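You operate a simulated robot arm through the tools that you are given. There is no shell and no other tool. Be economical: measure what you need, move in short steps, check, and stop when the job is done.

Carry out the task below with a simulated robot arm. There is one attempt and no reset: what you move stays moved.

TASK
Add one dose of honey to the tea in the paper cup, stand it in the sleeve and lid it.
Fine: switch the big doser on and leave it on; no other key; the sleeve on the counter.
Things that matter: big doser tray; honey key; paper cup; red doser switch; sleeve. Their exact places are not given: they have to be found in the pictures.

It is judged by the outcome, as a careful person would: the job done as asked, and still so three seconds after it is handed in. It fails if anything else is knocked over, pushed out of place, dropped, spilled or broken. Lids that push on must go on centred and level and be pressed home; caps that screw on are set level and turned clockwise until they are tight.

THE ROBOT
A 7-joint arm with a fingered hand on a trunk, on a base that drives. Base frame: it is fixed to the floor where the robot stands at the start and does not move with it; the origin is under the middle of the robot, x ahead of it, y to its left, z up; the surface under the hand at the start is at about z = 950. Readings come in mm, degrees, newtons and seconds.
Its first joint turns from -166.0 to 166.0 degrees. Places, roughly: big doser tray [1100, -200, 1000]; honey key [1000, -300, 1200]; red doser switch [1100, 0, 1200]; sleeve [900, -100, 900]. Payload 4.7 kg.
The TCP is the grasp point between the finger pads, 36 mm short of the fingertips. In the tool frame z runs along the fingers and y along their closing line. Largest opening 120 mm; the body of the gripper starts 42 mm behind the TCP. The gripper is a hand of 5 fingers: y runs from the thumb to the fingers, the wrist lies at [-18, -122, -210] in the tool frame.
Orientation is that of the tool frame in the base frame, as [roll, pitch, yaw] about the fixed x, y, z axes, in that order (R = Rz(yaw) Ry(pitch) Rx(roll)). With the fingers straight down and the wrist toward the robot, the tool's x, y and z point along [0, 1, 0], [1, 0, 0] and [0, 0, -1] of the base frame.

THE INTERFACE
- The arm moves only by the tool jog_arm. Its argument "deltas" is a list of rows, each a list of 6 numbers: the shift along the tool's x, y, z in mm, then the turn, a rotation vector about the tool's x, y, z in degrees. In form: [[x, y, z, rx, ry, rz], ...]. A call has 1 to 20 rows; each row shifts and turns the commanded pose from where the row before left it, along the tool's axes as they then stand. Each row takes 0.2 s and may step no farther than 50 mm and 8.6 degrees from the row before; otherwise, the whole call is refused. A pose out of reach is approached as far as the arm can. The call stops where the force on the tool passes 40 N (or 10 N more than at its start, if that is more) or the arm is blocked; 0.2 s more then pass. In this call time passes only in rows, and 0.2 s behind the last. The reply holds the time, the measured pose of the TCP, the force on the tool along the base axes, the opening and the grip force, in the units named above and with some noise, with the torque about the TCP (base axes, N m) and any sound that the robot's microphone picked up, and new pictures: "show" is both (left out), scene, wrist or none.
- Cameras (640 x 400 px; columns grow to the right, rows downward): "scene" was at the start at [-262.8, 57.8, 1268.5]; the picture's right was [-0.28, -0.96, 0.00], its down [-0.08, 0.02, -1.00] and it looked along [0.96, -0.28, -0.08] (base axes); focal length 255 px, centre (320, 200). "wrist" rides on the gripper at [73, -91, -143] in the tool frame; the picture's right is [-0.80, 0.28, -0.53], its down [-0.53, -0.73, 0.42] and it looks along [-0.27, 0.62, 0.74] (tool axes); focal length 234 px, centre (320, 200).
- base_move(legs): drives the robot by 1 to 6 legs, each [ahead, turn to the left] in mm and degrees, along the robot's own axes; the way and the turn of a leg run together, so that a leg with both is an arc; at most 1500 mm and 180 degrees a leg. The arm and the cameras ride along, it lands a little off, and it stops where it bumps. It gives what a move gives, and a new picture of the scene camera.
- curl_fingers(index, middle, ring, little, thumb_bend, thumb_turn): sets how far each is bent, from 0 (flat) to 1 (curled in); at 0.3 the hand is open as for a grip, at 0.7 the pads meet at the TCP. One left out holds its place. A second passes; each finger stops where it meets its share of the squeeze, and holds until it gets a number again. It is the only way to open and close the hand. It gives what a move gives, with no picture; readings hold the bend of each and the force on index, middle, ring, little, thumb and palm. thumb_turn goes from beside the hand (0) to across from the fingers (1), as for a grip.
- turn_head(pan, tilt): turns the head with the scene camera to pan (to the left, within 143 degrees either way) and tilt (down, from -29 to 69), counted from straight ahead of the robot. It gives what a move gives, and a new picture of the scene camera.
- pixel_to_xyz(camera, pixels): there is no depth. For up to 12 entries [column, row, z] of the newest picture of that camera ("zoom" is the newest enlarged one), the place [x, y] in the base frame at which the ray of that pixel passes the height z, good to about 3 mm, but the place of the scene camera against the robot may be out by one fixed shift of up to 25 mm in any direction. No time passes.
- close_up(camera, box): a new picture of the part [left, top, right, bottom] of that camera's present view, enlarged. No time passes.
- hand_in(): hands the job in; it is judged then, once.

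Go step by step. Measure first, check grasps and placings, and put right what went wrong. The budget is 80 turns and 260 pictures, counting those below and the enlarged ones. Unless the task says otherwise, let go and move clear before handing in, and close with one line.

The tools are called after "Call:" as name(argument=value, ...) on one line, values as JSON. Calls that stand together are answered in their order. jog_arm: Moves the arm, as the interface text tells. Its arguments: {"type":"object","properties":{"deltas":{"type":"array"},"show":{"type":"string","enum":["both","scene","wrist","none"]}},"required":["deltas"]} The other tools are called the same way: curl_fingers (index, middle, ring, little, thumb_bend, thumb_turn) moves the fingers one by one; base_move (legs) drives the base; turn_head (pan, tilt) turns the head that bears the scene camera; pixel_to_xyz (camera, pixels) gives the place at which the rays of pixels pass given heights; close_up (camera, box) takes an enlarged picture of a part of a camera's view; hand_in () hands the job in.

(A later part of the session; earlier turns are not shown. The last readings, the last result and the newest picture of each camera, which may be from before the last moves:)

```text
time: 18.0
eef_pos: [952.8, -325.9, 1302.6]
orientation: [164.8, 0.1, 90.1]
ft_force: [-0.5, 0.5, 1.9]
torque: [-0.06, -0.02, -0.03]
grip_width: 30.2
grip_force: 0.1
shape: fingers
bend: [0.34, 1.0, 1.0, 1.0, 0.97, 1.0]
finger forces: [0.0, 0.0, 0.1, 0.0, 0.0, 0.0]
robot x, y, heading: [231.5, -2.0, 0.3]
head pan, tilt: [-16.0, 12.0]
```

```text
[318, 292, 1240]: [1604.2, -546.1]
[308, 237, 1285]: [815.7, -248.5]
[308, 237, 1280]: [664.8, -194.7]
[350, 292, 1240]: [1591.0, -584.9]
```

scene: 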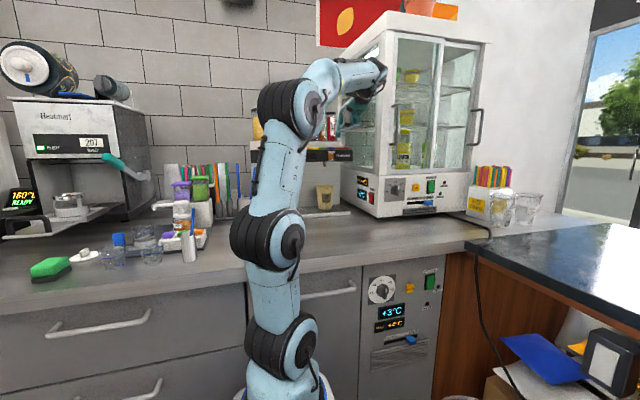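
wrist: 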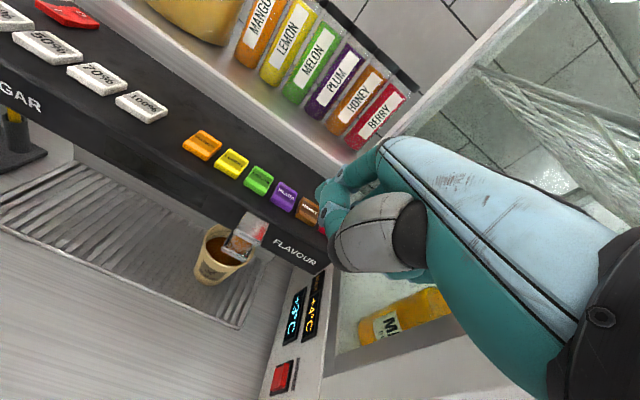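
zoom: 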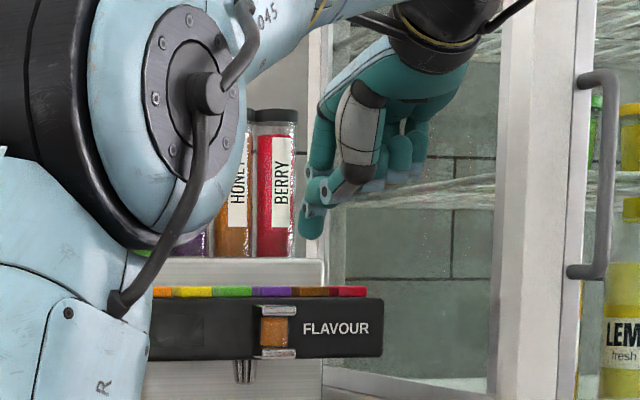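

Refined: key tops z≈1246, honey at ≈(1037,-322), switch centre ≈(1088,-3) with its raised "I" half at x≈1077. Switch first: lift and slide left to hover before it.

Call:
jog_arm(deltas=[[0, 11.7, -43.5, 0, 0, 0], [45.3, 0, 0, 0, 0, 0], [45.3, 0, 0, 0, 0, 0], [45.3, 0, 0, 0, 0, 0], [45.3, 0, 0, 0, 0, 0], [45.3, 0, 0, 0, 0, 0], [45.3, 0, 0, 0, 0, 0], [45.3, 0, 0, 0, 0, 0], [0, 30, 8, 0, 0, 0], [0, -5, 19, 0, 0, 0]])

Call:
close_up(camera="wrist", box=[200, 80, 440, 280])

Call:
close_up(camera="scene", box=[220, 90, 320, 170])

```text
time: 20.2
eef_pos: [983.3, -6.9, 1328.3]
orientation: [165.0, 0.0, 90.0]
ft_force: [0.5, 0.1, -0.6]
torque: [0.02, -0.02, 0.04]
grip_width: 29.8
grip_force: 0.1
shape: fingers
bend: [0.34, 1.0, 1.0, 1.0, 0.97, 1.0]
finger forces: [0.0, 0.0, 0.0, 0.0, 0.1, 0.0]
robot x, y, heading: [230.0, 0.7, 0.4]
head pan, tilt: [-16.0, 12.0]
```

scene: 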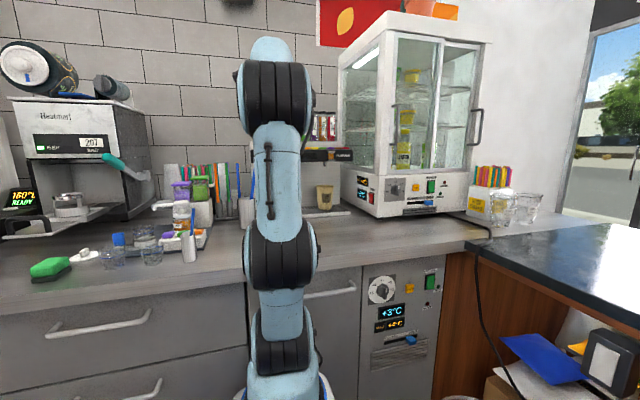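
wrist: 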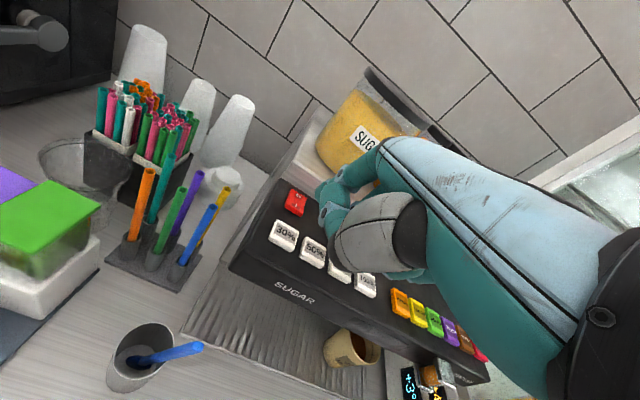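

```text
2.00 times, centred on (320, 180) of wrist
```

zoom: 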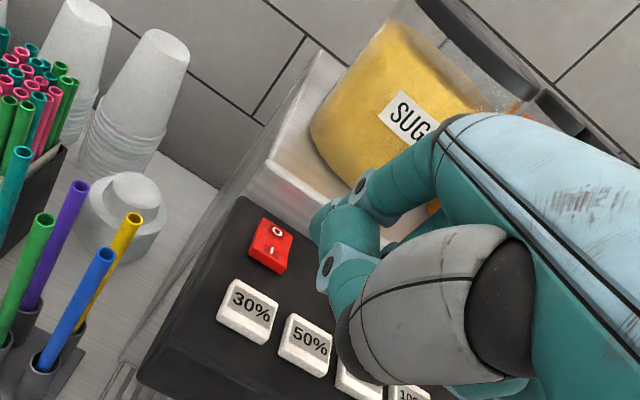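

```text
5.00 times, centred on (270, 130) of scene
```

zoom: 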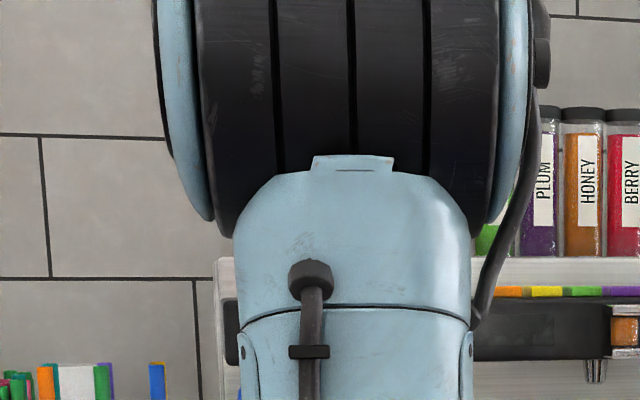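

The rocker (zoom 270,245) shows "I" on its front half; tip at zoom (318,222). Getting coordinates.

Call:
close_up(camera="wrist", box=[260, 170, 360, 240])

Call:
pixel_to_xyz(camera="wrist", pixels=[[295, 205.5, 1252], [295, 205.5, 1247], [299, 196, 1247], [284, 235, 1246], [294, 212, 1250], [299, 190, 1246], [321, 189, 1310], [321, 189, 1250], [283, 202, 1248], [307, 208, 1248]])

```text
5.71 times, centred on (310, 205) of wrist
```

zoom: 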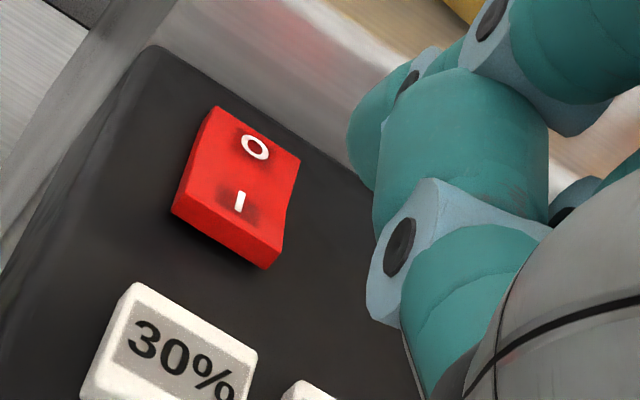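

```text
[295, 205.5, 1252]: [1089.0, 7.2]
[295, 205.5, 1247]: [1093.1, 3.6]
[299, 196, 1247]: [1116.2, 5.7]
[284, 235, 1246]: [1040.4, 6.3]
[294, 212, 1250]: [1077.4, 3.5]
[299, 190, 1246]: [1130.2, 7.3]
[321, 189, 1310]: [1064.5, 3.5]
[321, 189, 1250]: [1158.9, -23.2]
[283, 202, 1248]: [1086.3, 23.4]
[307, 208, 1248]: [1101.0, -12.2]
```

The rocker spans x≈1078–1122, y≈5; "I" half centred at x≈1088. I move forward 34 mm and lower part way, then look.

Call:
jog_arm(deltas=[[0, 33, 9, 0, 0, 0], [0, -3.9, 14.5, 0, 0, 0], [0, -3.9, 14.5, 0, 0, 0]], show="wrist")

Call:
close_up(camera="wrist", box=[260, 170, 360, 240])

```text
time: 21.0
eef_pos: [1017.3, -9.3, 1298.6]
orientation: [165.0, 0.1, 90.1]
ft_force: [-0.6, -0.1, -0.3]
torque: [0.0, -0.01, 0.02]
grip_width: 30.1
grip_force: 0.1
shape: fingers
bend: [0.34, 1.0, 1.0, 1.0, 0.97, 1.0]
finger forces: [0.1, 0.0, 0.0, 0.0, 0.1, 0.0]
robot x, y, heading: [228.5, -1.0, 0.2]
head pan, tilt: [-16.0, 12.0]
```

wrist: 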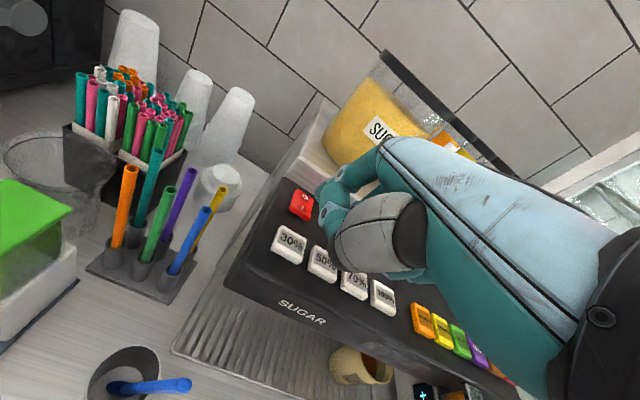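

```text
5.71 times, centred on (310, 205) of wrist
```

zoom: 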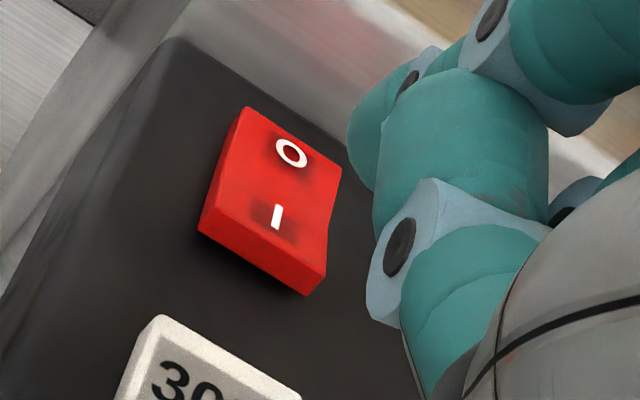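

Lateral alignment looks good; lowering towards the rocker in small steps watching force.

Call:
jog_arm(deltas=[[4, -2.6, 9.7, 0, 0, 0], [0, -2.6, 9.7, 0, 0, 0], [0, -1.3, 4.8, 0, 0, 0]], show="wrist")

Call:
close_up(camera="wrist", box=[260, 170, 360, 240])

```text
time: 21.8
eef_pos: [1016.5, -4.2, 1272.3]
orientation: [165.0, -0.1, 90.1]
ft_force: [0.2, 0.2, 0.4]
torque: [0.01, -0.04, 0.02]
grip_width: 30.1
grip_force: 0.1
shape: fingers
bend: [0.34, 1.0, 1.0, 1.0, 0.97, 1.0]
finger forces: [0.0, 0.0, 0.0, 0.0, 0.1, 0.0]
robot x, y, heading: [230.6, -0.7, -0.1]
head pan, tilt: [-16.0, 12.0]
```

wrist: 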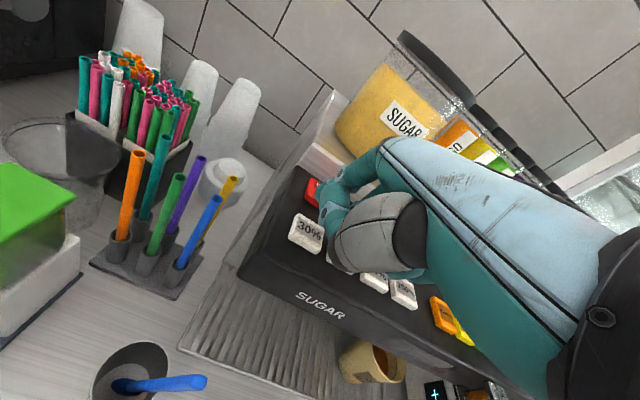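

```text
5.71 times, centred on (310, 205) of wrist
```

zoom: 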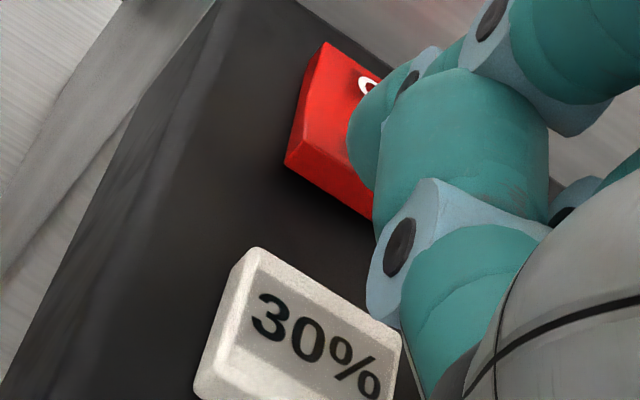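

Tip covers the "I" half (zoom 370,150), no contact yet. Continue down gently.

Call:
jog_arm(deltas=[[0, -0.8, 2.9, 0, 0, 0], [0, -0.8, 2.9, 0, 0, 0], [0, -0.8, 2.9, 0, 0, 0]], show="wrist")

Call:
close_up(camera="wrist", box=[260, 170, 360, 240])

```text
time: 22.6
eef_pos: [1016.6, -5.0, 1262.6]
orientation: [164.9, 0.0, 90.1]
ft_force: [-0.1, 0.3, 0.3]
torque: [0.01, 0.0, 0.02]
grip_width: 30.3
grip_force: 0.0
shape: fingers
bend: [0.34, 1.0, 1.0, 1.0, 0.97, 1.0]
finger forces: [0.0, 0.1, 0.0, 0.0, 0.0, 0.0]
robot x, y, heading: [230.5, 1.7, 0.2]
head pan, tilt: [-16.0, 12.0]
```

wrist: 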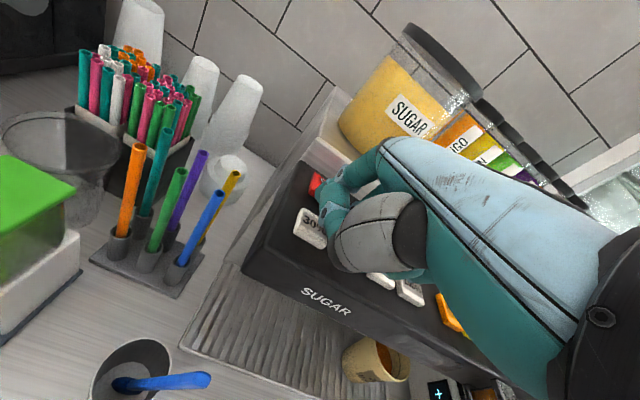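

```text
5.71 times, centred on (310, 205) of wrist
```

zoom: 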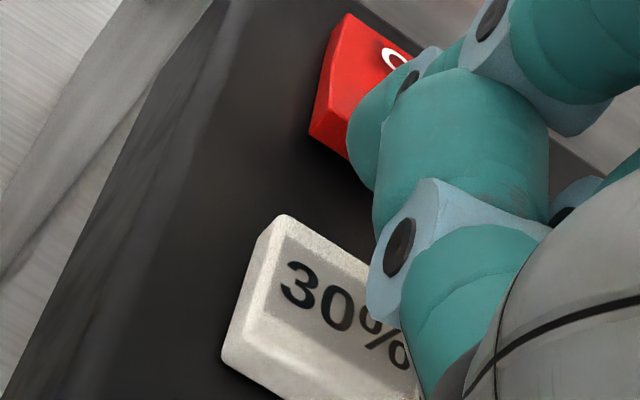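

No contact yet; the tip seems to be at the front edge of the rocker, so I shift 10 mm forward and continue down.

Call:
jog_arm(deltas=[[0, 9.7, 2.6, 0, 0, 0], [0, -0.8, 2.9, 0, 0, 0], [0, -0.8, 2.9, 0, 0, 0]], show="wrist")

Call:
close_up(camera="wrist", box=[260, 170, 360, 240])

```text
time: 23.4
eef_pos: [1027.1, -3.4, 1259.3]
orientation: [164.8, 0.0, 90.1]
ft_force: [-2.9, -0.8, 9.7]
torque: [0.09, -0.62, 0.05]
grip_width: 30.2
grip_force: 4.8
shape: fingers
bend: [0.35, 1.0, 1.0, 1.0, 0.97, 1.0]
finger forces: [10.3, 0.0, 0.0, 0.1, 0.1, 0.0]
robot x, y, heading: [227.0, -0.2, -0.1]
head pan, tilt: [-16.0, 12.0]
```

wrist: 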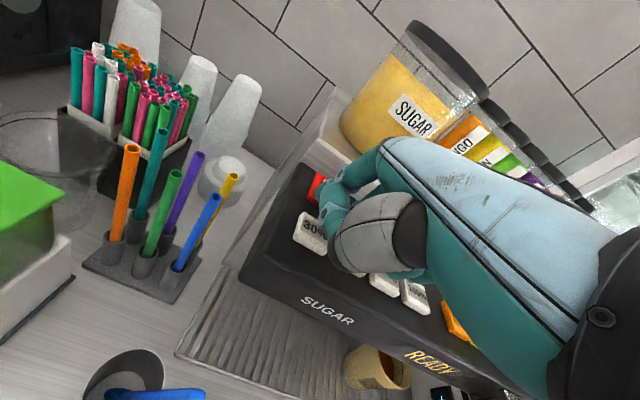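

```text
5.71 times, centred on (310, 205) of wrist
```

zoom: 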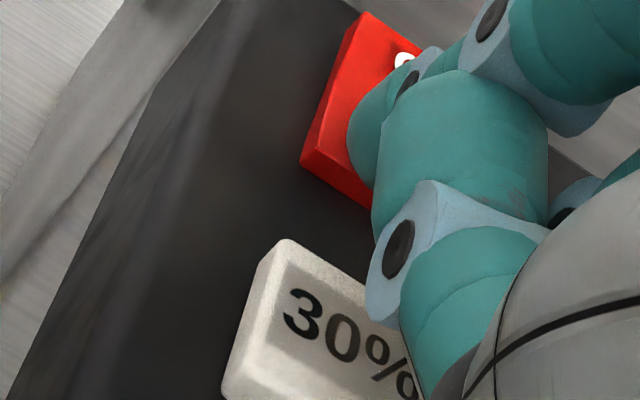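

The display now reads "READY" — the doser is on, and torque gives tip offset ≈ (67, 9). I lift, check the latch, and travel to above the honey key (TCP ≈ 971,-331).

Call:
jog_arm(deltas=[[0, 7.8, -29, 0, 0, 0], [0, 5.2, -19, 0, 0, 0], [0, -40, -10.7, 0, 0, 0], [-47, -7, -1.9, 0, 0, 0], [-47, -7, -1.9, 0, 0, 0], [-47, 0, 0, 0, 0, 0], [-47, 0, 0, 0, 0, 0], [-47, 0, 0, 0, 0, 0], [-47, 0, 0, 0, 0, 0], [-46, 0, 0, 0, 0, 0], [0, -5, 19, 0, 0, 0]])

Call:
close_up(camera="wrist", box=[200, 80, 440, 280])

Call:
close_up(camera="scene", box=[290, 90, 390, 170])

```text
time: 25.8
eef_pos: [972.2, -334.2, 1287.0]
orientation: [165.0, 0.0, 90.1]
ft_force: [-0.2, 0.2, 0.8]
torque: [-0.02, -0.01, 0.02]
grip_width: 29.8
grip_force: 0.1
shape: fingers
bend: [0.35, 1.0, 1.0, 1.0, 0.97, 1.0]
finger forces: [0.0, 0.0, 0.0, 0.0, 0.1, 0.0]
robot x, y, heading: [232.2, -0.2, -0.1]
head pan, tilt: [-16.0, 12.0]
```

scene: 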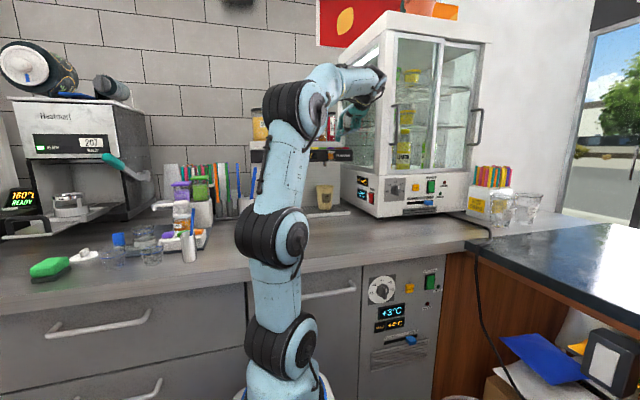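
wrist: 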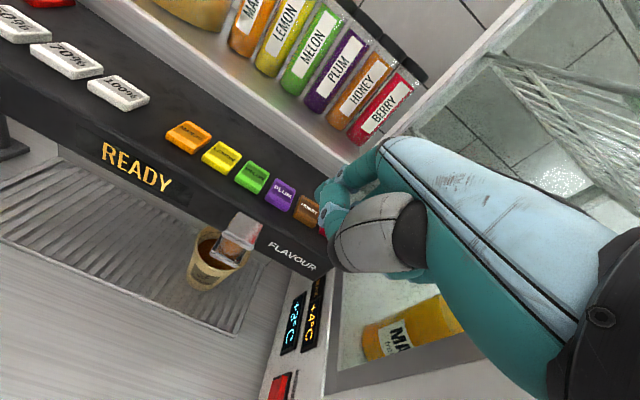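

```text
2.00 times, centred on (320, 180) of wrist
```

zoom: 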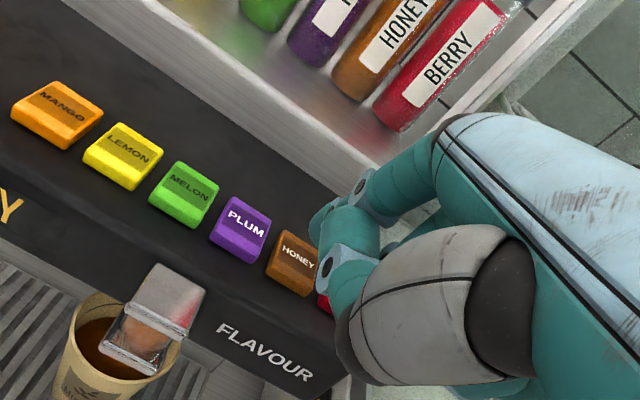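

```text
5.00 times, centred on (340, 130) of scene
```

zoom: 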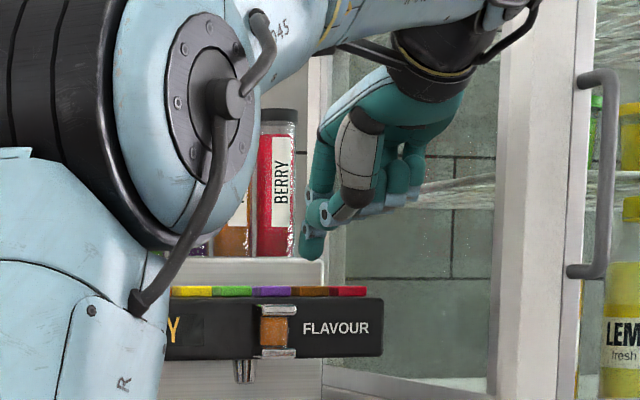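

READY stays lit. Checking the honey key's ray here before lowering.

Call:
pixel_to_xyz(camera="wrist", pixels=[[307.5, 210.5, 1246], [280, 195, 1246], [249.5, 177, 1246], [221, 157, 1246]])

```text
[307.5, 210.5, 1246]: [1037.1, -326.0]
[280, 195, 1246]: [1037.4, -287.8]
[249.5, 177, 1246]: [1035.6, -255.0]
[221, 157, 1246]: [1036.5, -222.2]
```

Honey key ≈ (1037,-322); tip ≈ (1039,-325). Nudge +3 mm left and lower.

Call:
jog_arm(deltas=[[3, -2.6, 9.7, 0, 0, 0], [0, -2.1, 7.7, 0, 0, 0]])

Call:
close_up(camera="wrist", box=[250, 150, 370, 240])

Call:
close_up(camera="scene", box=[310, 120, 370, 165])

```text
time: 26.4
eef_pos: [971.5, -331.2, 1269.0]
orientation: [164.9, 0.0, 90.2]
ft_force: [-0.1, 0.3, 0.5]
torque: [0.01, 0.0, 0.03]
grip_width: 29.9
grip_force: 0.0
shape: fingers
bend: [0.35, 1.0, 1.0, 1.0, 0.97, 1.0]
finger forces: [0.0, 0.1, 0.0, 0.0, 0.0, 0.0]
robot x, y, heading: [227.6, 1.5, 0.2]
head pan, tilt: [-16.0, 12.0]
```

scene: 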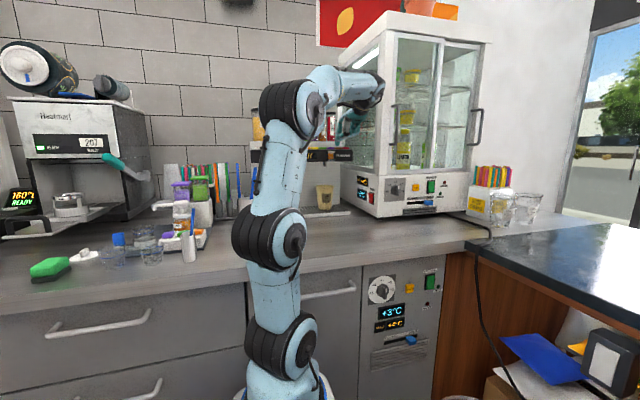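
wrist: 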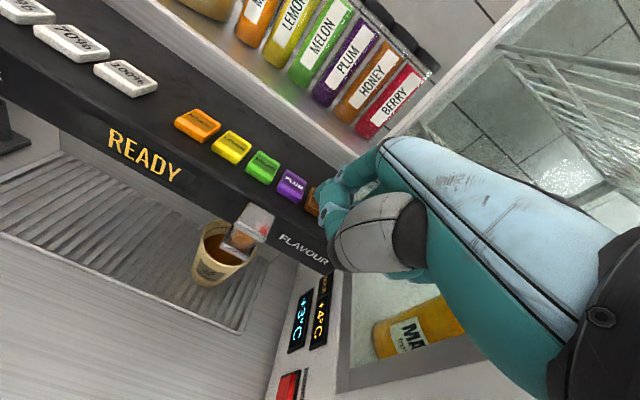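

```text
4.44 times, centred on (310, 195) of wrist
```

zoom: 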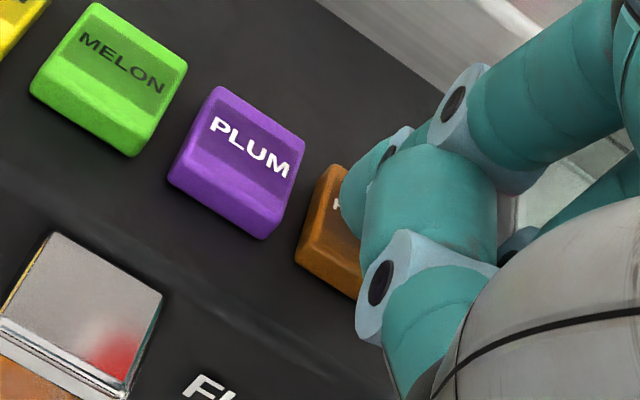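

```text
8.89 times, centred on (340, 142) of scene
```

zoom: 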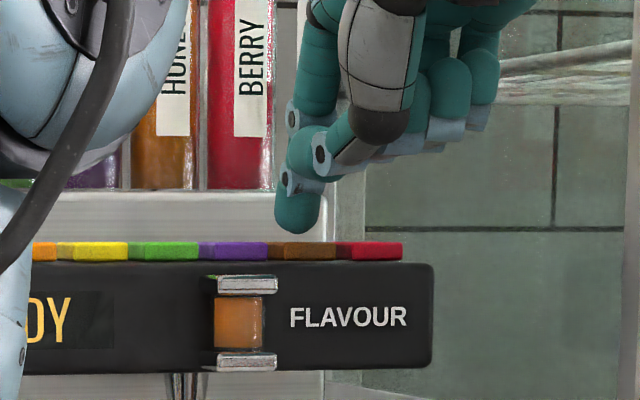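

Tip (scene zoom 297,230) is right over the honey key (303,250), ~6 mm above. Press down in small steps.

Call:
jog_arm(deltas=[[-1, -0.8, 2.9, 0, 0, 0], [0, -0.8, 2.9, 0, 0, 0], [0, -0.5, 1.9, 0, 0, 0]])

```text
time: 27.2
eef_pos: [973.2, -330.9, 1261.3]
orientation: [165.0, 0.0, 90.0]
ft_force: [0.0, -0.7, 2.1]
torque: [0.07, -0.08, 0.0]
grip_width: 30.0
grip_force: 1.4
shape: fingers
bend: [0.35, 1.0, 1.0, 1.0, 0.97, 1.0]
finger forces: [2.0, 0.0, 0.1, 0.0, 0.1, 0.0]
robot x, y, heading: [228.1, -1.9, 0.3]
head pan, tilt: [-16.0, 12.0]
heard: click
```

scene: 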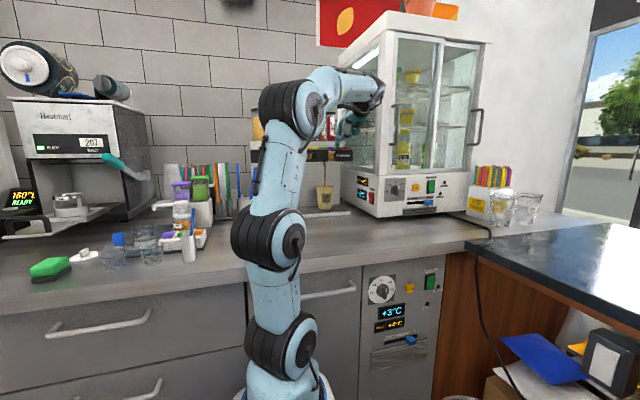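
wrist: 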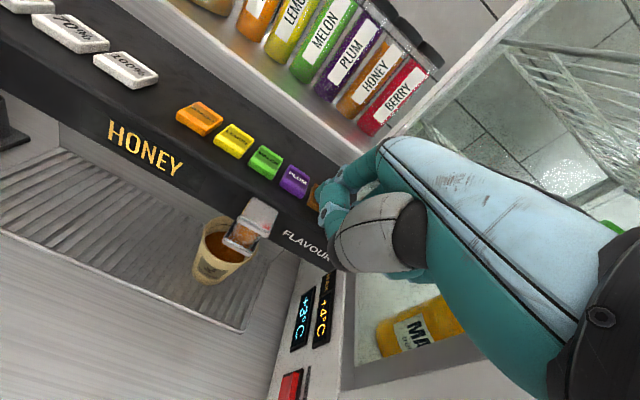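

Click heard, display reads "HONEY" and liquid runs into the cup. I release straight up now and watch.

Call:
jog_arm(deltas=[[0, 5.2, -19.3, 0, 0, 0], [0, 7.8, -29, 0, 0, 0], [0, -40, -10.7, 0, 0, 0], [0, -40, -10.7, 0, 0, 0]])

Call:
close_up(camera="wrist", box=[60, 80, 360, 330])

Call:
close_up(camera="scene", box=[290, 130, 370, 220])

```text
time: 28.2
eef_pos: [888.8, -331.2, 1309.8]
orientation: [165.1, -0.1, 90.1]
ft_force: [1.3, -0.1, -1.9]
torque: [0.02, 0.02, 0.02]
grip_width: 30.1
grip_force: 0.0
shape: fingers
bend: [0.35, 1.0, 1.0, 1.0, 0.97, 1.0]
finger forces: [0.1, 0.0, 0.0, 0.0, 0.1, 0.0]
robot x, y, heading: [228.2, 0.3, 0.2]
head pan, tilt: [-16.0, 12.0]
```

scene: 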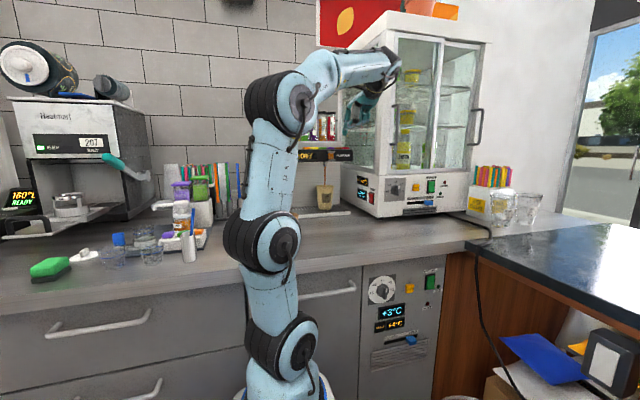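
wrist: 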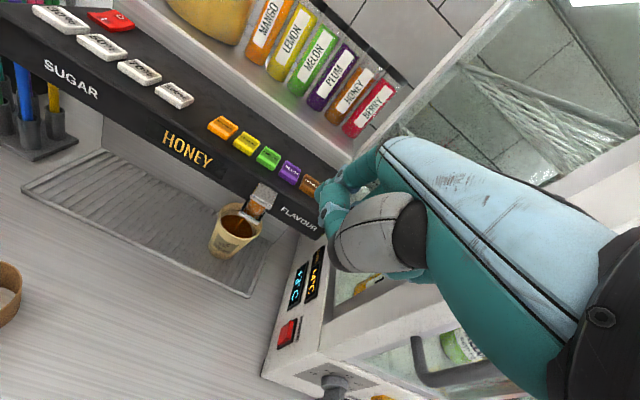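

```text
1.60 times, centred on (210, 205) of wrist
```

zoom: 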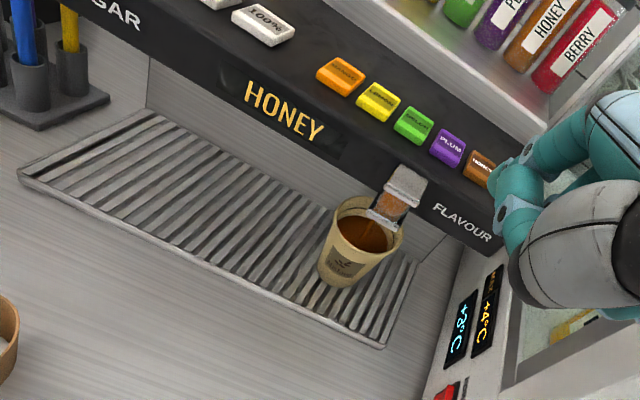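

```text
4.44 times, centred on (330, 175) of scene
```

zoom: 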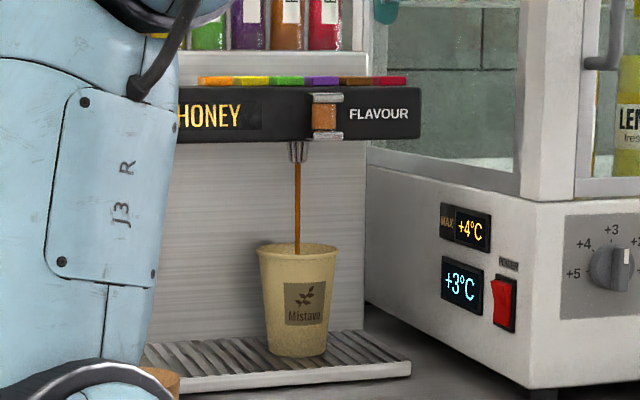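

Honey flows cleanly into the cup (scene zoom stream at 298,210). I reopen the hand and retreat, turning it toward a horizontal, thumb-right orientation for taking the cup from under the doser head.

Call:
curl_fingers(index=0.3, thumb_bend=0.3)

Call:
curl_fingers(middle=0.3, ring=0.3, little=0.3)

Call:
jog_arm(deltas=[[30.2, -33, 1.5, 0, 0, 0], [30.2, -33, 1.5, 0, 0, 0], [30.2, -33, 1.5, 0, 0, 0], [30.2, -33, 1.5, 0, 0, 0], [30.2, -33, 1.5, 0, 0, 0], [30.2, -33, 1.5, 0, 0, 0], [0, 0, 0, -8.33, 0, 0], [0, 0, 0, -8.33, 0, 0], [0, 0, 0, -8.33, 0, 0], [0, 0, 0, -8.33, 0, 0], [0, 0, 0, -8.33, 0, 0], [0, 0, 0, -8.33, 0, 0], [0, 0, 0, -8.33, 0, 0], [0, 0, 0, -8.33, 0, 0], [0, 0, 0, -8.36, 0, 0]], show="scene")

Call:
close_up(camera="scene", box=[290, 130, 370, 220])

```text
time: 29.2
eef_pos: [889.7, -331.6, 1311.4]
orientation: [164.9, 0.0, 90.1]
ft_force: [0.0, 0.5, 0.1]
torque: [-0.01, 0.0, 0.03]
grip_width: 121.8
grip_force: 0.0
shape: fingers
bend: [0.3, 1.0, 1.0, 1.0, 0.3, 0.98]
finger forces: [0.1, 0.0, 0.0, 0.0, 0.1, 0.0]
robot x, y, heading: [228.4, 2.3, 0.2]
head pan, tilt: [-16.0, 12.0]
```

```text
time: 30.2
eef_pos: [889.4, -330.2, 1311.2]
orientation: [165.0, 0.0, 90.1]
ft_force: [1.2, 0.4, 0.3]
torque: [-0.03, 0.04, -0.01]
grip_width: 121.9
grip_force: 0.0
shape: fingers
bend: [0.3, 0.3, 0.3, 0.3, 0.3, 0.98]
finger forces: [0.0, 0.0, 0.1, 0.0, 0.1, 0.0]
robot x, y, heading: [227.1, -0.1, 0.3]
head pan, tilt: [-16.0, 12.0]
```

```text
time: 33.4
eef_pos: [699.6, -150.7, 1251.8]
orientation: [89.9, 0.0, 90.0]
ft_force: [0.0, -0.7, -0.4]
torque: [-0.02, -0.01, -0.01]
grip_width: 122.2
grip_force: 0.1
shape: fingers
bend: [0.3, 0.3, 0.3, 0.3, 0.3, 0.98]
finger forces: [0.1, 0.0, 0.0, 0.0, 0.0, 0.0]
robot x, y, heading: [230.5, -3.0, 0.3]
head pan, tilt: [-16.0, 12.0]
```

scene: 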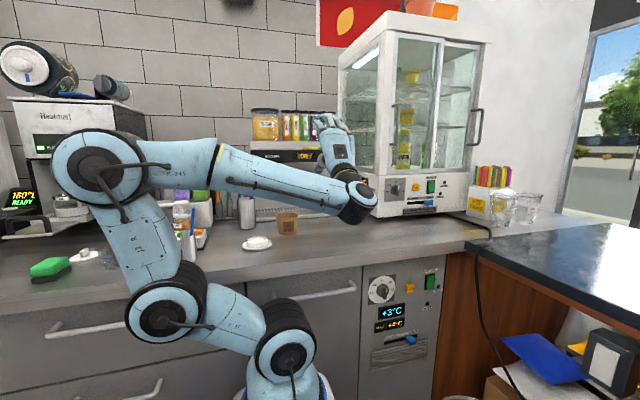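

```text
4.44 times, centred on (330, 175) of scene
```

zoom: 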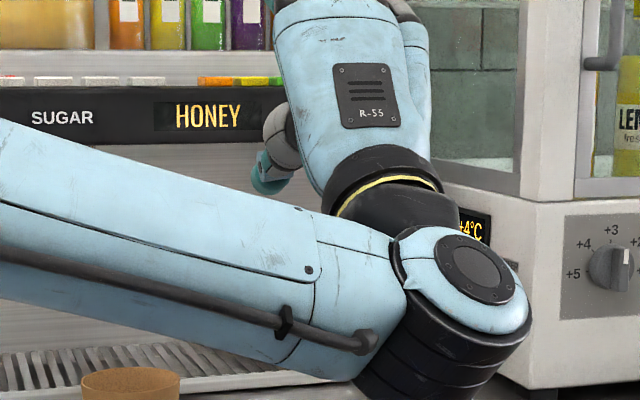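

Display still "HONEY". Now I roll the hand −90° about its finger axis and yaw it 30°.

Call:
jog_arm(deltas=[[0, 0, 0, 0, 0, -8.2], [0, 0, 0, 0, 0, -8.2], [0, 0, 0, 0, 0, -8.2], [0, 0, 0, 0, 0, -8.2], [0, 0, 0, 0, 0, -8.2], [0, 0, 0, 0, 0, -8.2], [0, 0, 0, 0, 0, -8.2], [0, 0, 0, 0, 0, -8.2], [0, 0, 0, 0, 0, -8.2], [0, 0, 0, 0, 0, -8.2], [0, 0, 0, 0, 0, -8], [0, 0, 0, 7.5, 0, 0], [0, 0, 0, 7.5, 0, 0], [0, 0, 0, 7.5, 0, 0], [0, 0, 0, 7.5, 0, 0]])

```text
time: 36.6
eef_pos: [733.3, -125.7, 1278.6]
orientation: [118.9, 86.1, 88.7]
ft_force: [0.1, 0.4, -0.4]
torque: [-0.01, -0.02, 0.05]
grip_width: 122.0
grip_force: 0.0
shape: fingers
bend: [0.3, 0.3, 0.3, 0.3, 0.3, 0.98]
finger forces: [0.1, 0.0, 0.0, 0.0, 0.0, 0.1]
out of reach, approached as far as the arm can: row 8, 9, 10, 11
robot x, y, heading: [228.2, -1.9, 0.2]
head pan, tilt: [-16.0, 12.0]
```

scene: 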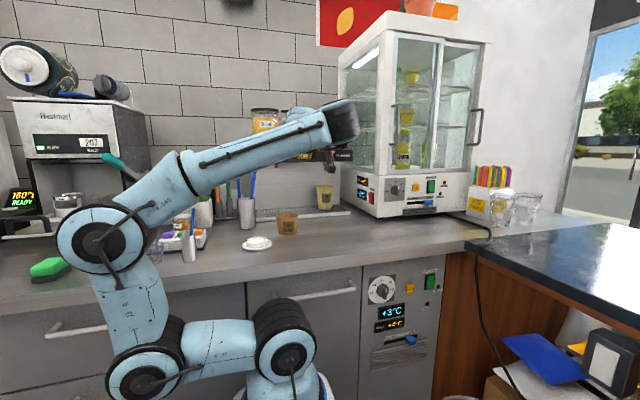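
wrist: 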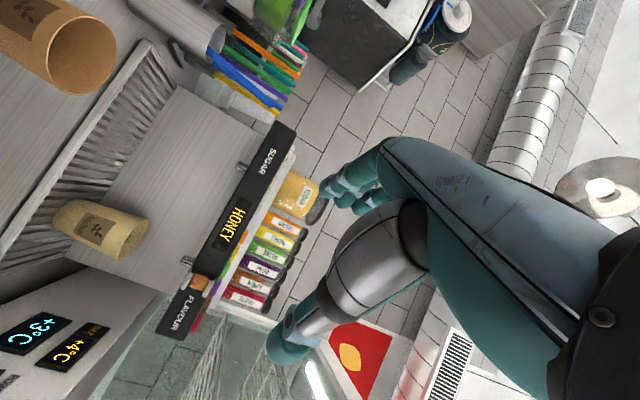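

The inverted horizontal pose was nearly reached (about 4° off level). The cup is visible at wrist (100,228); I'll zoom for an exact fix and check whether dosing has ended.

Call:
close_up(camera="wrist", box=[30, 180, 230, 300])

Call:
close_up(camera="scene", box=[240, 140, 370, 250])

```text
3.20 times, centred on (130, 240) of wrist
```

zoom: 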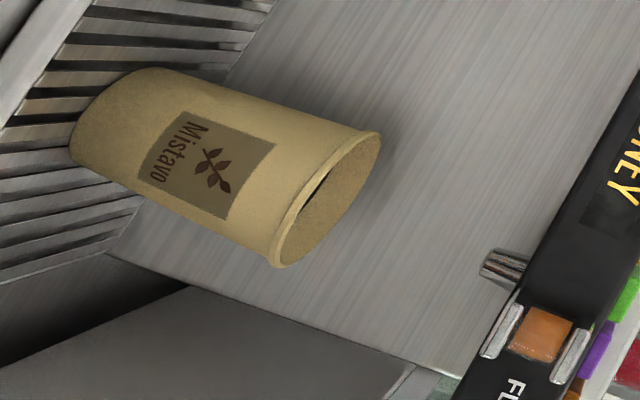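

```text
3.64 times, centred on (305, 195) of scene
```

zoom: 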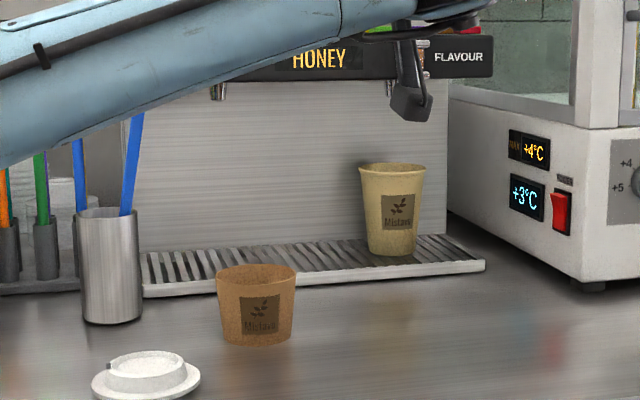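

The stream has ended. Computing cup, sleeve and lid positions from this view.

Call:
pixel_to_xyz(camera="wrist", pixels=[[133, 240, 1060], [133, 240, 1075], [66, 212.5, 965], [66, 212.5, 975], [148.5, 221, 1060], [116, 260, 1060], [77, 199, 965], [52.5, 225, 965]])

Call:
pixel_to_xyz(camera="zoom", pixels=[[392, 172, 1060], [392, 172, 1070], [390, 255, 965], [256, 278, 1010], [256, 345, 950], [295, 310, 980], [217, 310, 980], [147, 385, 955], [147, 360, 970], [93, 382, 952], [201, 380, 952], [147, 398, 950]])

```text
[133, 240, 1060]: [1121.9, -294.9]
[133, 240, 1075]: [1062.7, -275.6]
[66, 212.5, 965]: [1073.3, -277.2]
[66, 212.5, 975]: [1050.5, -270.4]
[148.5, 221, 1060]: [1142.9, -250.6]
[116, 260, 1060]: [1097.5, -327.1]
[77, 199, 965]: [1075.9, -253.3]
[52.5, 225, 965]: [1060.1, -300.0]
```

```text
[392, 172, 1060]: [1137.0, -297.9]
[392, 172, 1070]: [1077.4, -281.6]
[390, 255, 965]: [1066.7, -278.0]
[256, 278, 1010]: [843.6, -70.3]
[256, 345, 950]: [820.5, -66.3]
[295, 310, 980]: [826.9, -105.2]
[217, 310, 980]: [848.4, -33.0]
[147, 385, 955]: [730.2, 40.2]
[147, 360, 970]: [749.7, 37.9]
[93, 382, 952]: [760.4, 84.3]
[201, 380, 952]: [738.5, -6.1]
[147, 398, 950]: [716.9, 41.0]
```

Cup: axis ≈ (1073,-278), rim z≈1072, base 965; sleeve top ≈1007 at ≈(850,-69); lid ≈(762,40). I level the hand and move to the pregrasp in front-left of the cup.

Call:
jog_arm(deltas=[[0, 0, 0, 0, 0, -3.4], [28.1, 4.9, 32.6, 0, 0, 0], [28.1, 4.9, 32.6, 0, 0, 0], [28.1, 4.9, 32.6, 0, 0, 0], [28.1, 4.9, 32.6, 0, 0, 0]])

```text
time: 37.8
eef_pos: [851.0, -170.4, 1162.0]
orientation: [179.6, 87.8, 149.6]
ft_force: [0.1, 0.3, 0.4]
torque: [0.03, 0.04, 0.01]
grip_width: 122.2
grip_force: 0.0
shape: fingers
bend: [0.3, 0.3, 0.3, 0.3, 0.3, 0.98]
finger forces: [0.0, 0.1, 0.0, 0.1, 0.0, 0.0]
robot x, y, heading: [227.2, 2.1, 0.1]
head pan, tilt: [-16.0, 12.0]
```

scene: 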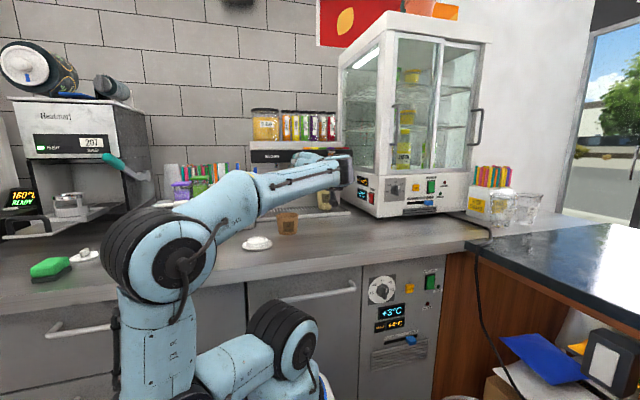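
wrist: 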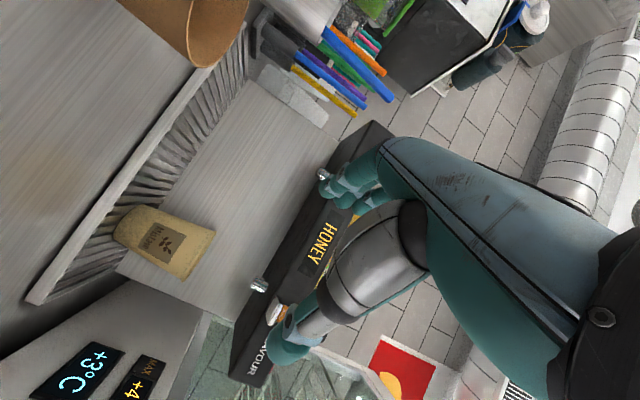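

On track and level within 2°. Continue to the pregrasp in front of the cup.

Call:
jog_arm(deltas=[[25.7, 4.6, 34.5, 0, 0, 0], [25.7, 4.6, 34.5, 0, 0, 0], [25.7, 4.6, 34.5, 0, 0, 0], [25.7, 4.6, 34.5, 0, 0, 0]])

Call:
close_up(camera="scene", box=[270, 140, 390, 230])

```text
time: 38.9
eef_pos: [962.4, -195.8, 1146.4]
orientation: [-178.6, 87.0, 151.2]
ft_force: [-34.1, -2.1, -4.0]
torque: [-0.19, -1.6, 2.13]
grip_width: 122.0
grip_force: 18.6
shape: fingers
bend: [0.3, 0.3, 0.3, 0.3, 0.3, 0.98]
finger forces: [0.0, 0.0, 3.1, 34.3, 0.1, 0.0]
out of reach, approached as far as the arm can: row 1, 2, 3, 4
robot x, y, heading: [225.5, 3.2, -0.1]
head pan, tilt: [-16.0, 12.0]
stopped in row 4: the force on the tool passed its limit at 54 N (the readings are from after the stop); the commanded pose is now the measured one
```

scene: 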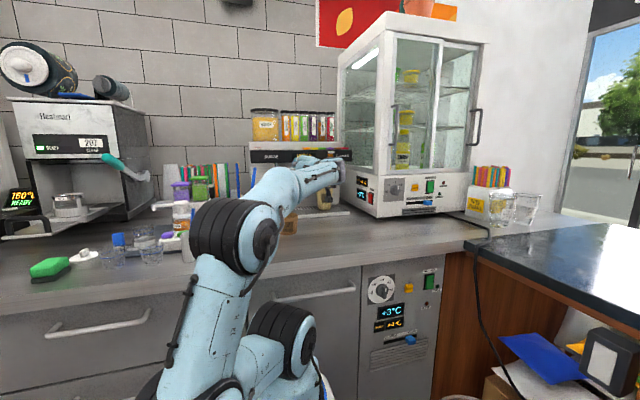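
wrist: 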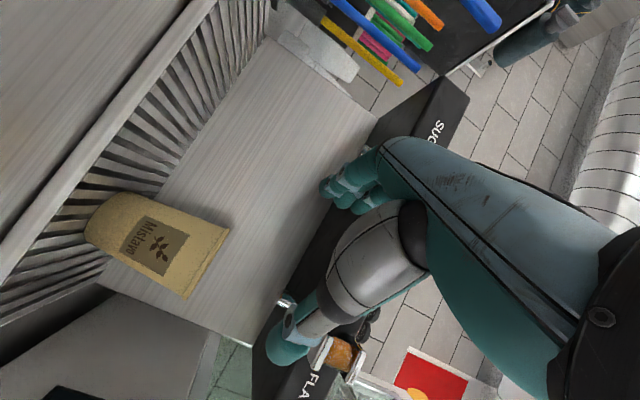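

```text
4.44 times, centred on (330, 185) of scene
```

zoom: 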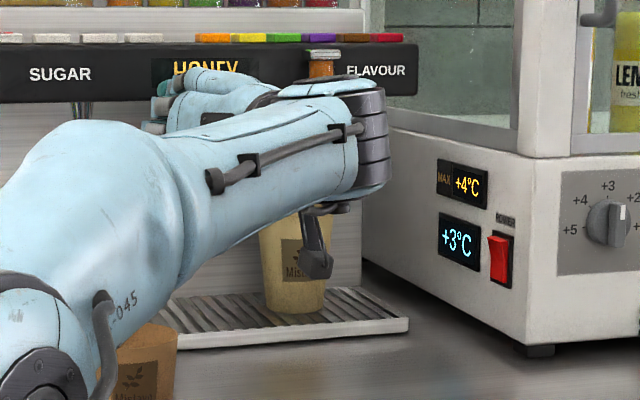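

The inverted pose can't get low: row(s) out of reach, and a finger met the doser front (34 N). I back straight off; then I'll use the handshake orientation (thumb left, index up) instead.

Call:
jog_arm(deltas=[[0, 0, -30, 0, 0, 0], [0, 0, -48, 0, 0, 0], [0, 0, -48, 0, 0, 0], [-40, 0, -25, 0, 0, 0], [-40, 0, -20, -7.5, 0, 0], [0, 0, 0, -7.5, 0, 0], [0, 0, 0, -7.5, 0, 0], [0, 0, 0, -7.5, 0, 8.5], [0, 0, 0, 0, 0, 8.5], [0, 0, 0, 0, 0, 8.5], [0, 0, 0, 0, 0, 8.5], [0, 0, 0, 0, 0, 8.5], [0, 0, 0, 0, 0, 8.5], [0, 0, 0, 0, 0, 8.5], [0, 0, 0, 0, 0, 8.5], [0, 0, 0, 0, 0, 8.5], [0, 0, 0, 0, 0, 8.5], [0, 0, 0, 0, 0, 5]])

Call:
close_up(camera="scene", box=[240, 100, 400, 260])

```text
refused: row 8 steps farther than a row can; nothing moved
```

```text
2.50 times, centred on (320, 180) of scene
```

zoom: 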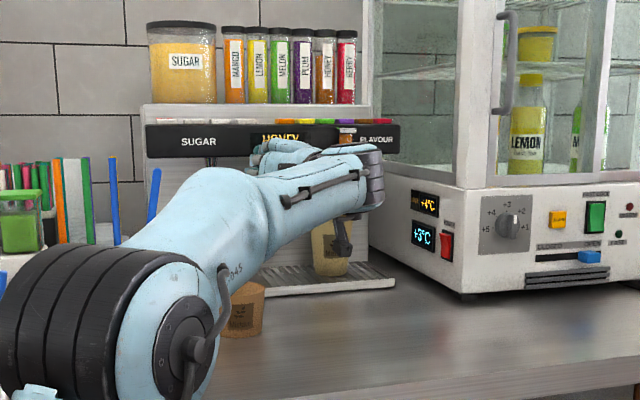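

Call:
jog_arm(deltas=[[0, 0, -30, 0, 0, 0], [0, 0, -48, 0, 0, 0], [0, 0, -48, 0, 0, 0], [-40, 0, -25, 0, 0, 0], [-40, 0, -20, -7.5, 0, 0], [0, 0, 0, -7.5, 0, 0], [0, 0, 0, -7.5, 0, 0], [0, 0, 0, -7.5, 0, 0], [0, 0, 0, 0, 0, 8.5], [0, 0, 0, 0, 0, 8.5], [0, 0, 0, 0, 0, 8.5], [0, 0, 0, 0, 0, 8.5], [0, 0, 0, 0, 0, 8.5], [0, 0, 0, 0, 0, 8.5], [0, 0, 0, 0, 0, 8.5], [0, 0, 0, 0, 0, 8.5], [0, 0, 0, 0, 0, 8.5], [0, 0, 0, 0, 0, 8.5], [0, 0, 0, 0, 0, 5]])

Call:
close_up(camera="scene", box=[240, 100, 400, 260])

```text
time: 42.9
eef_pos: [821.4, -111.2, 1234.5]
orientation: [92.9, -1.6, 89.7]
ft_force: [-0.6, -0.2, 0.0]
torque: [-0.04, -0.01, -0.01]
grip_width: 121.9
grip_force: 0.1
shape: fingers
bend: [0.3, 0.3, 0.3, 0.3, 0.3, 0.98]
finger forces: [0.0, 0.0, 0.0, 0.0, 0.0, 0.0]
robot x, y, heading: [227.9, -1.3, -0.0]
head pan, tilt: [-16.0, 12.0]
```

scene: 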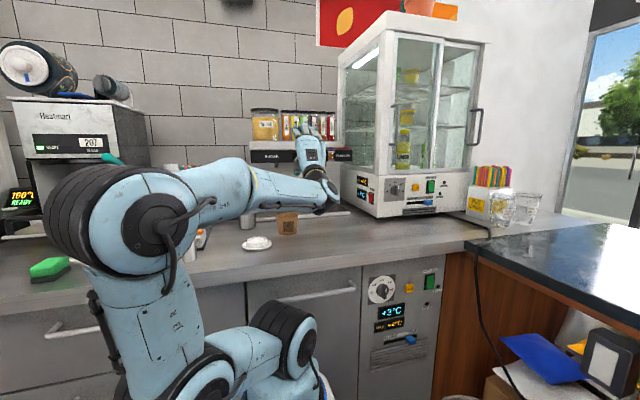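
wrist: 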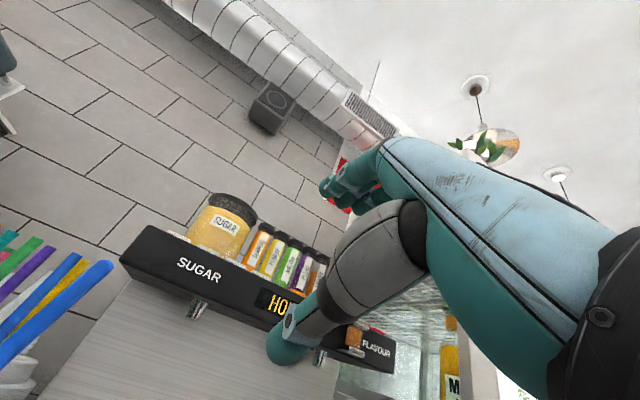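

```text
2.50 times, centred on (320, 180) of scene
```

zoom: 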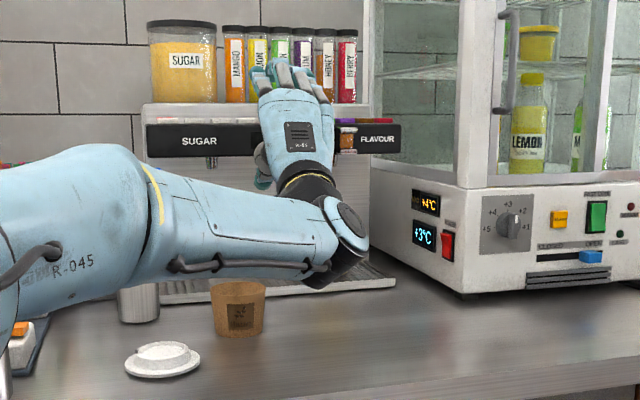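

Clear of the doser. Back off 60 mm and roll another +90° so the index is up and thumb left.

Call:
jog_arm(deltas=[[0, 0, -40, 0, 0, 0], [0, 0, -40, 0, 0, 0], [0, 0, 0, 0, 0, 8.2], [0, 0, 0, 0, 0, 8.2], [0, 0, 0, 0, 0, 8.2], [0, 0, 0, 0, 0, 8.2], [0, 0, 0, 0, 0, 8.2], [0, 0, 0, 0, 0, 8.2], [0, 0, 0, 0, 0, 8.2], [0, 0, 0, 0, 0, 8.2], [0, 0, 0, 0, 0, 8.2], [0, 0, 0, 0, 0, 8.2], [0, 0, 0, 0, 0, 8]])

```text
time: 45.7
eef_pos: [731.2, -127.7, 1230.3]
orientation: [172.7, -85.3, 8.4]
ft_force: [0.4, 0.1, -0.3]
torque: [0.01, -0.01, 0.03]
grip_width: 122.0
grip_force: 0.2
shape: fingers
bend: [0.3, 0.3, 0.3, 0.3, 0.3, 0.98]
finger forces: [0.0, 0.0, 0.0, 0.1, 0.0, 0.1]
out of reach, approached as far as the arm can: row 8, 9, 10, 11
robot x, y, heading: [230.0, 0.8, 0.0]
head pan, tilt: [-16.0, 12.0]
```

scene: 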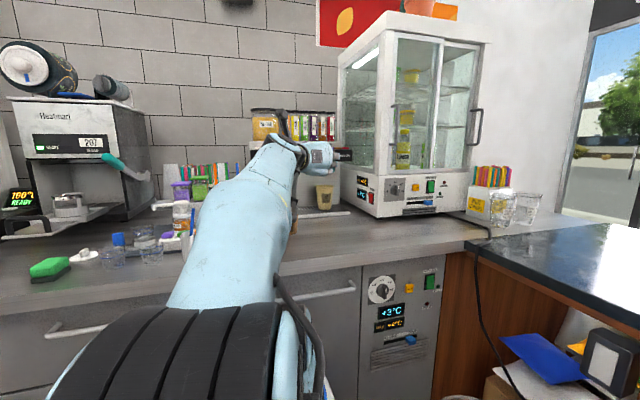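
wrist: 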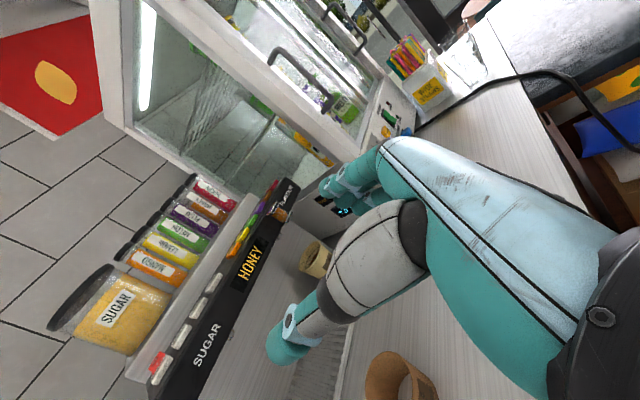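

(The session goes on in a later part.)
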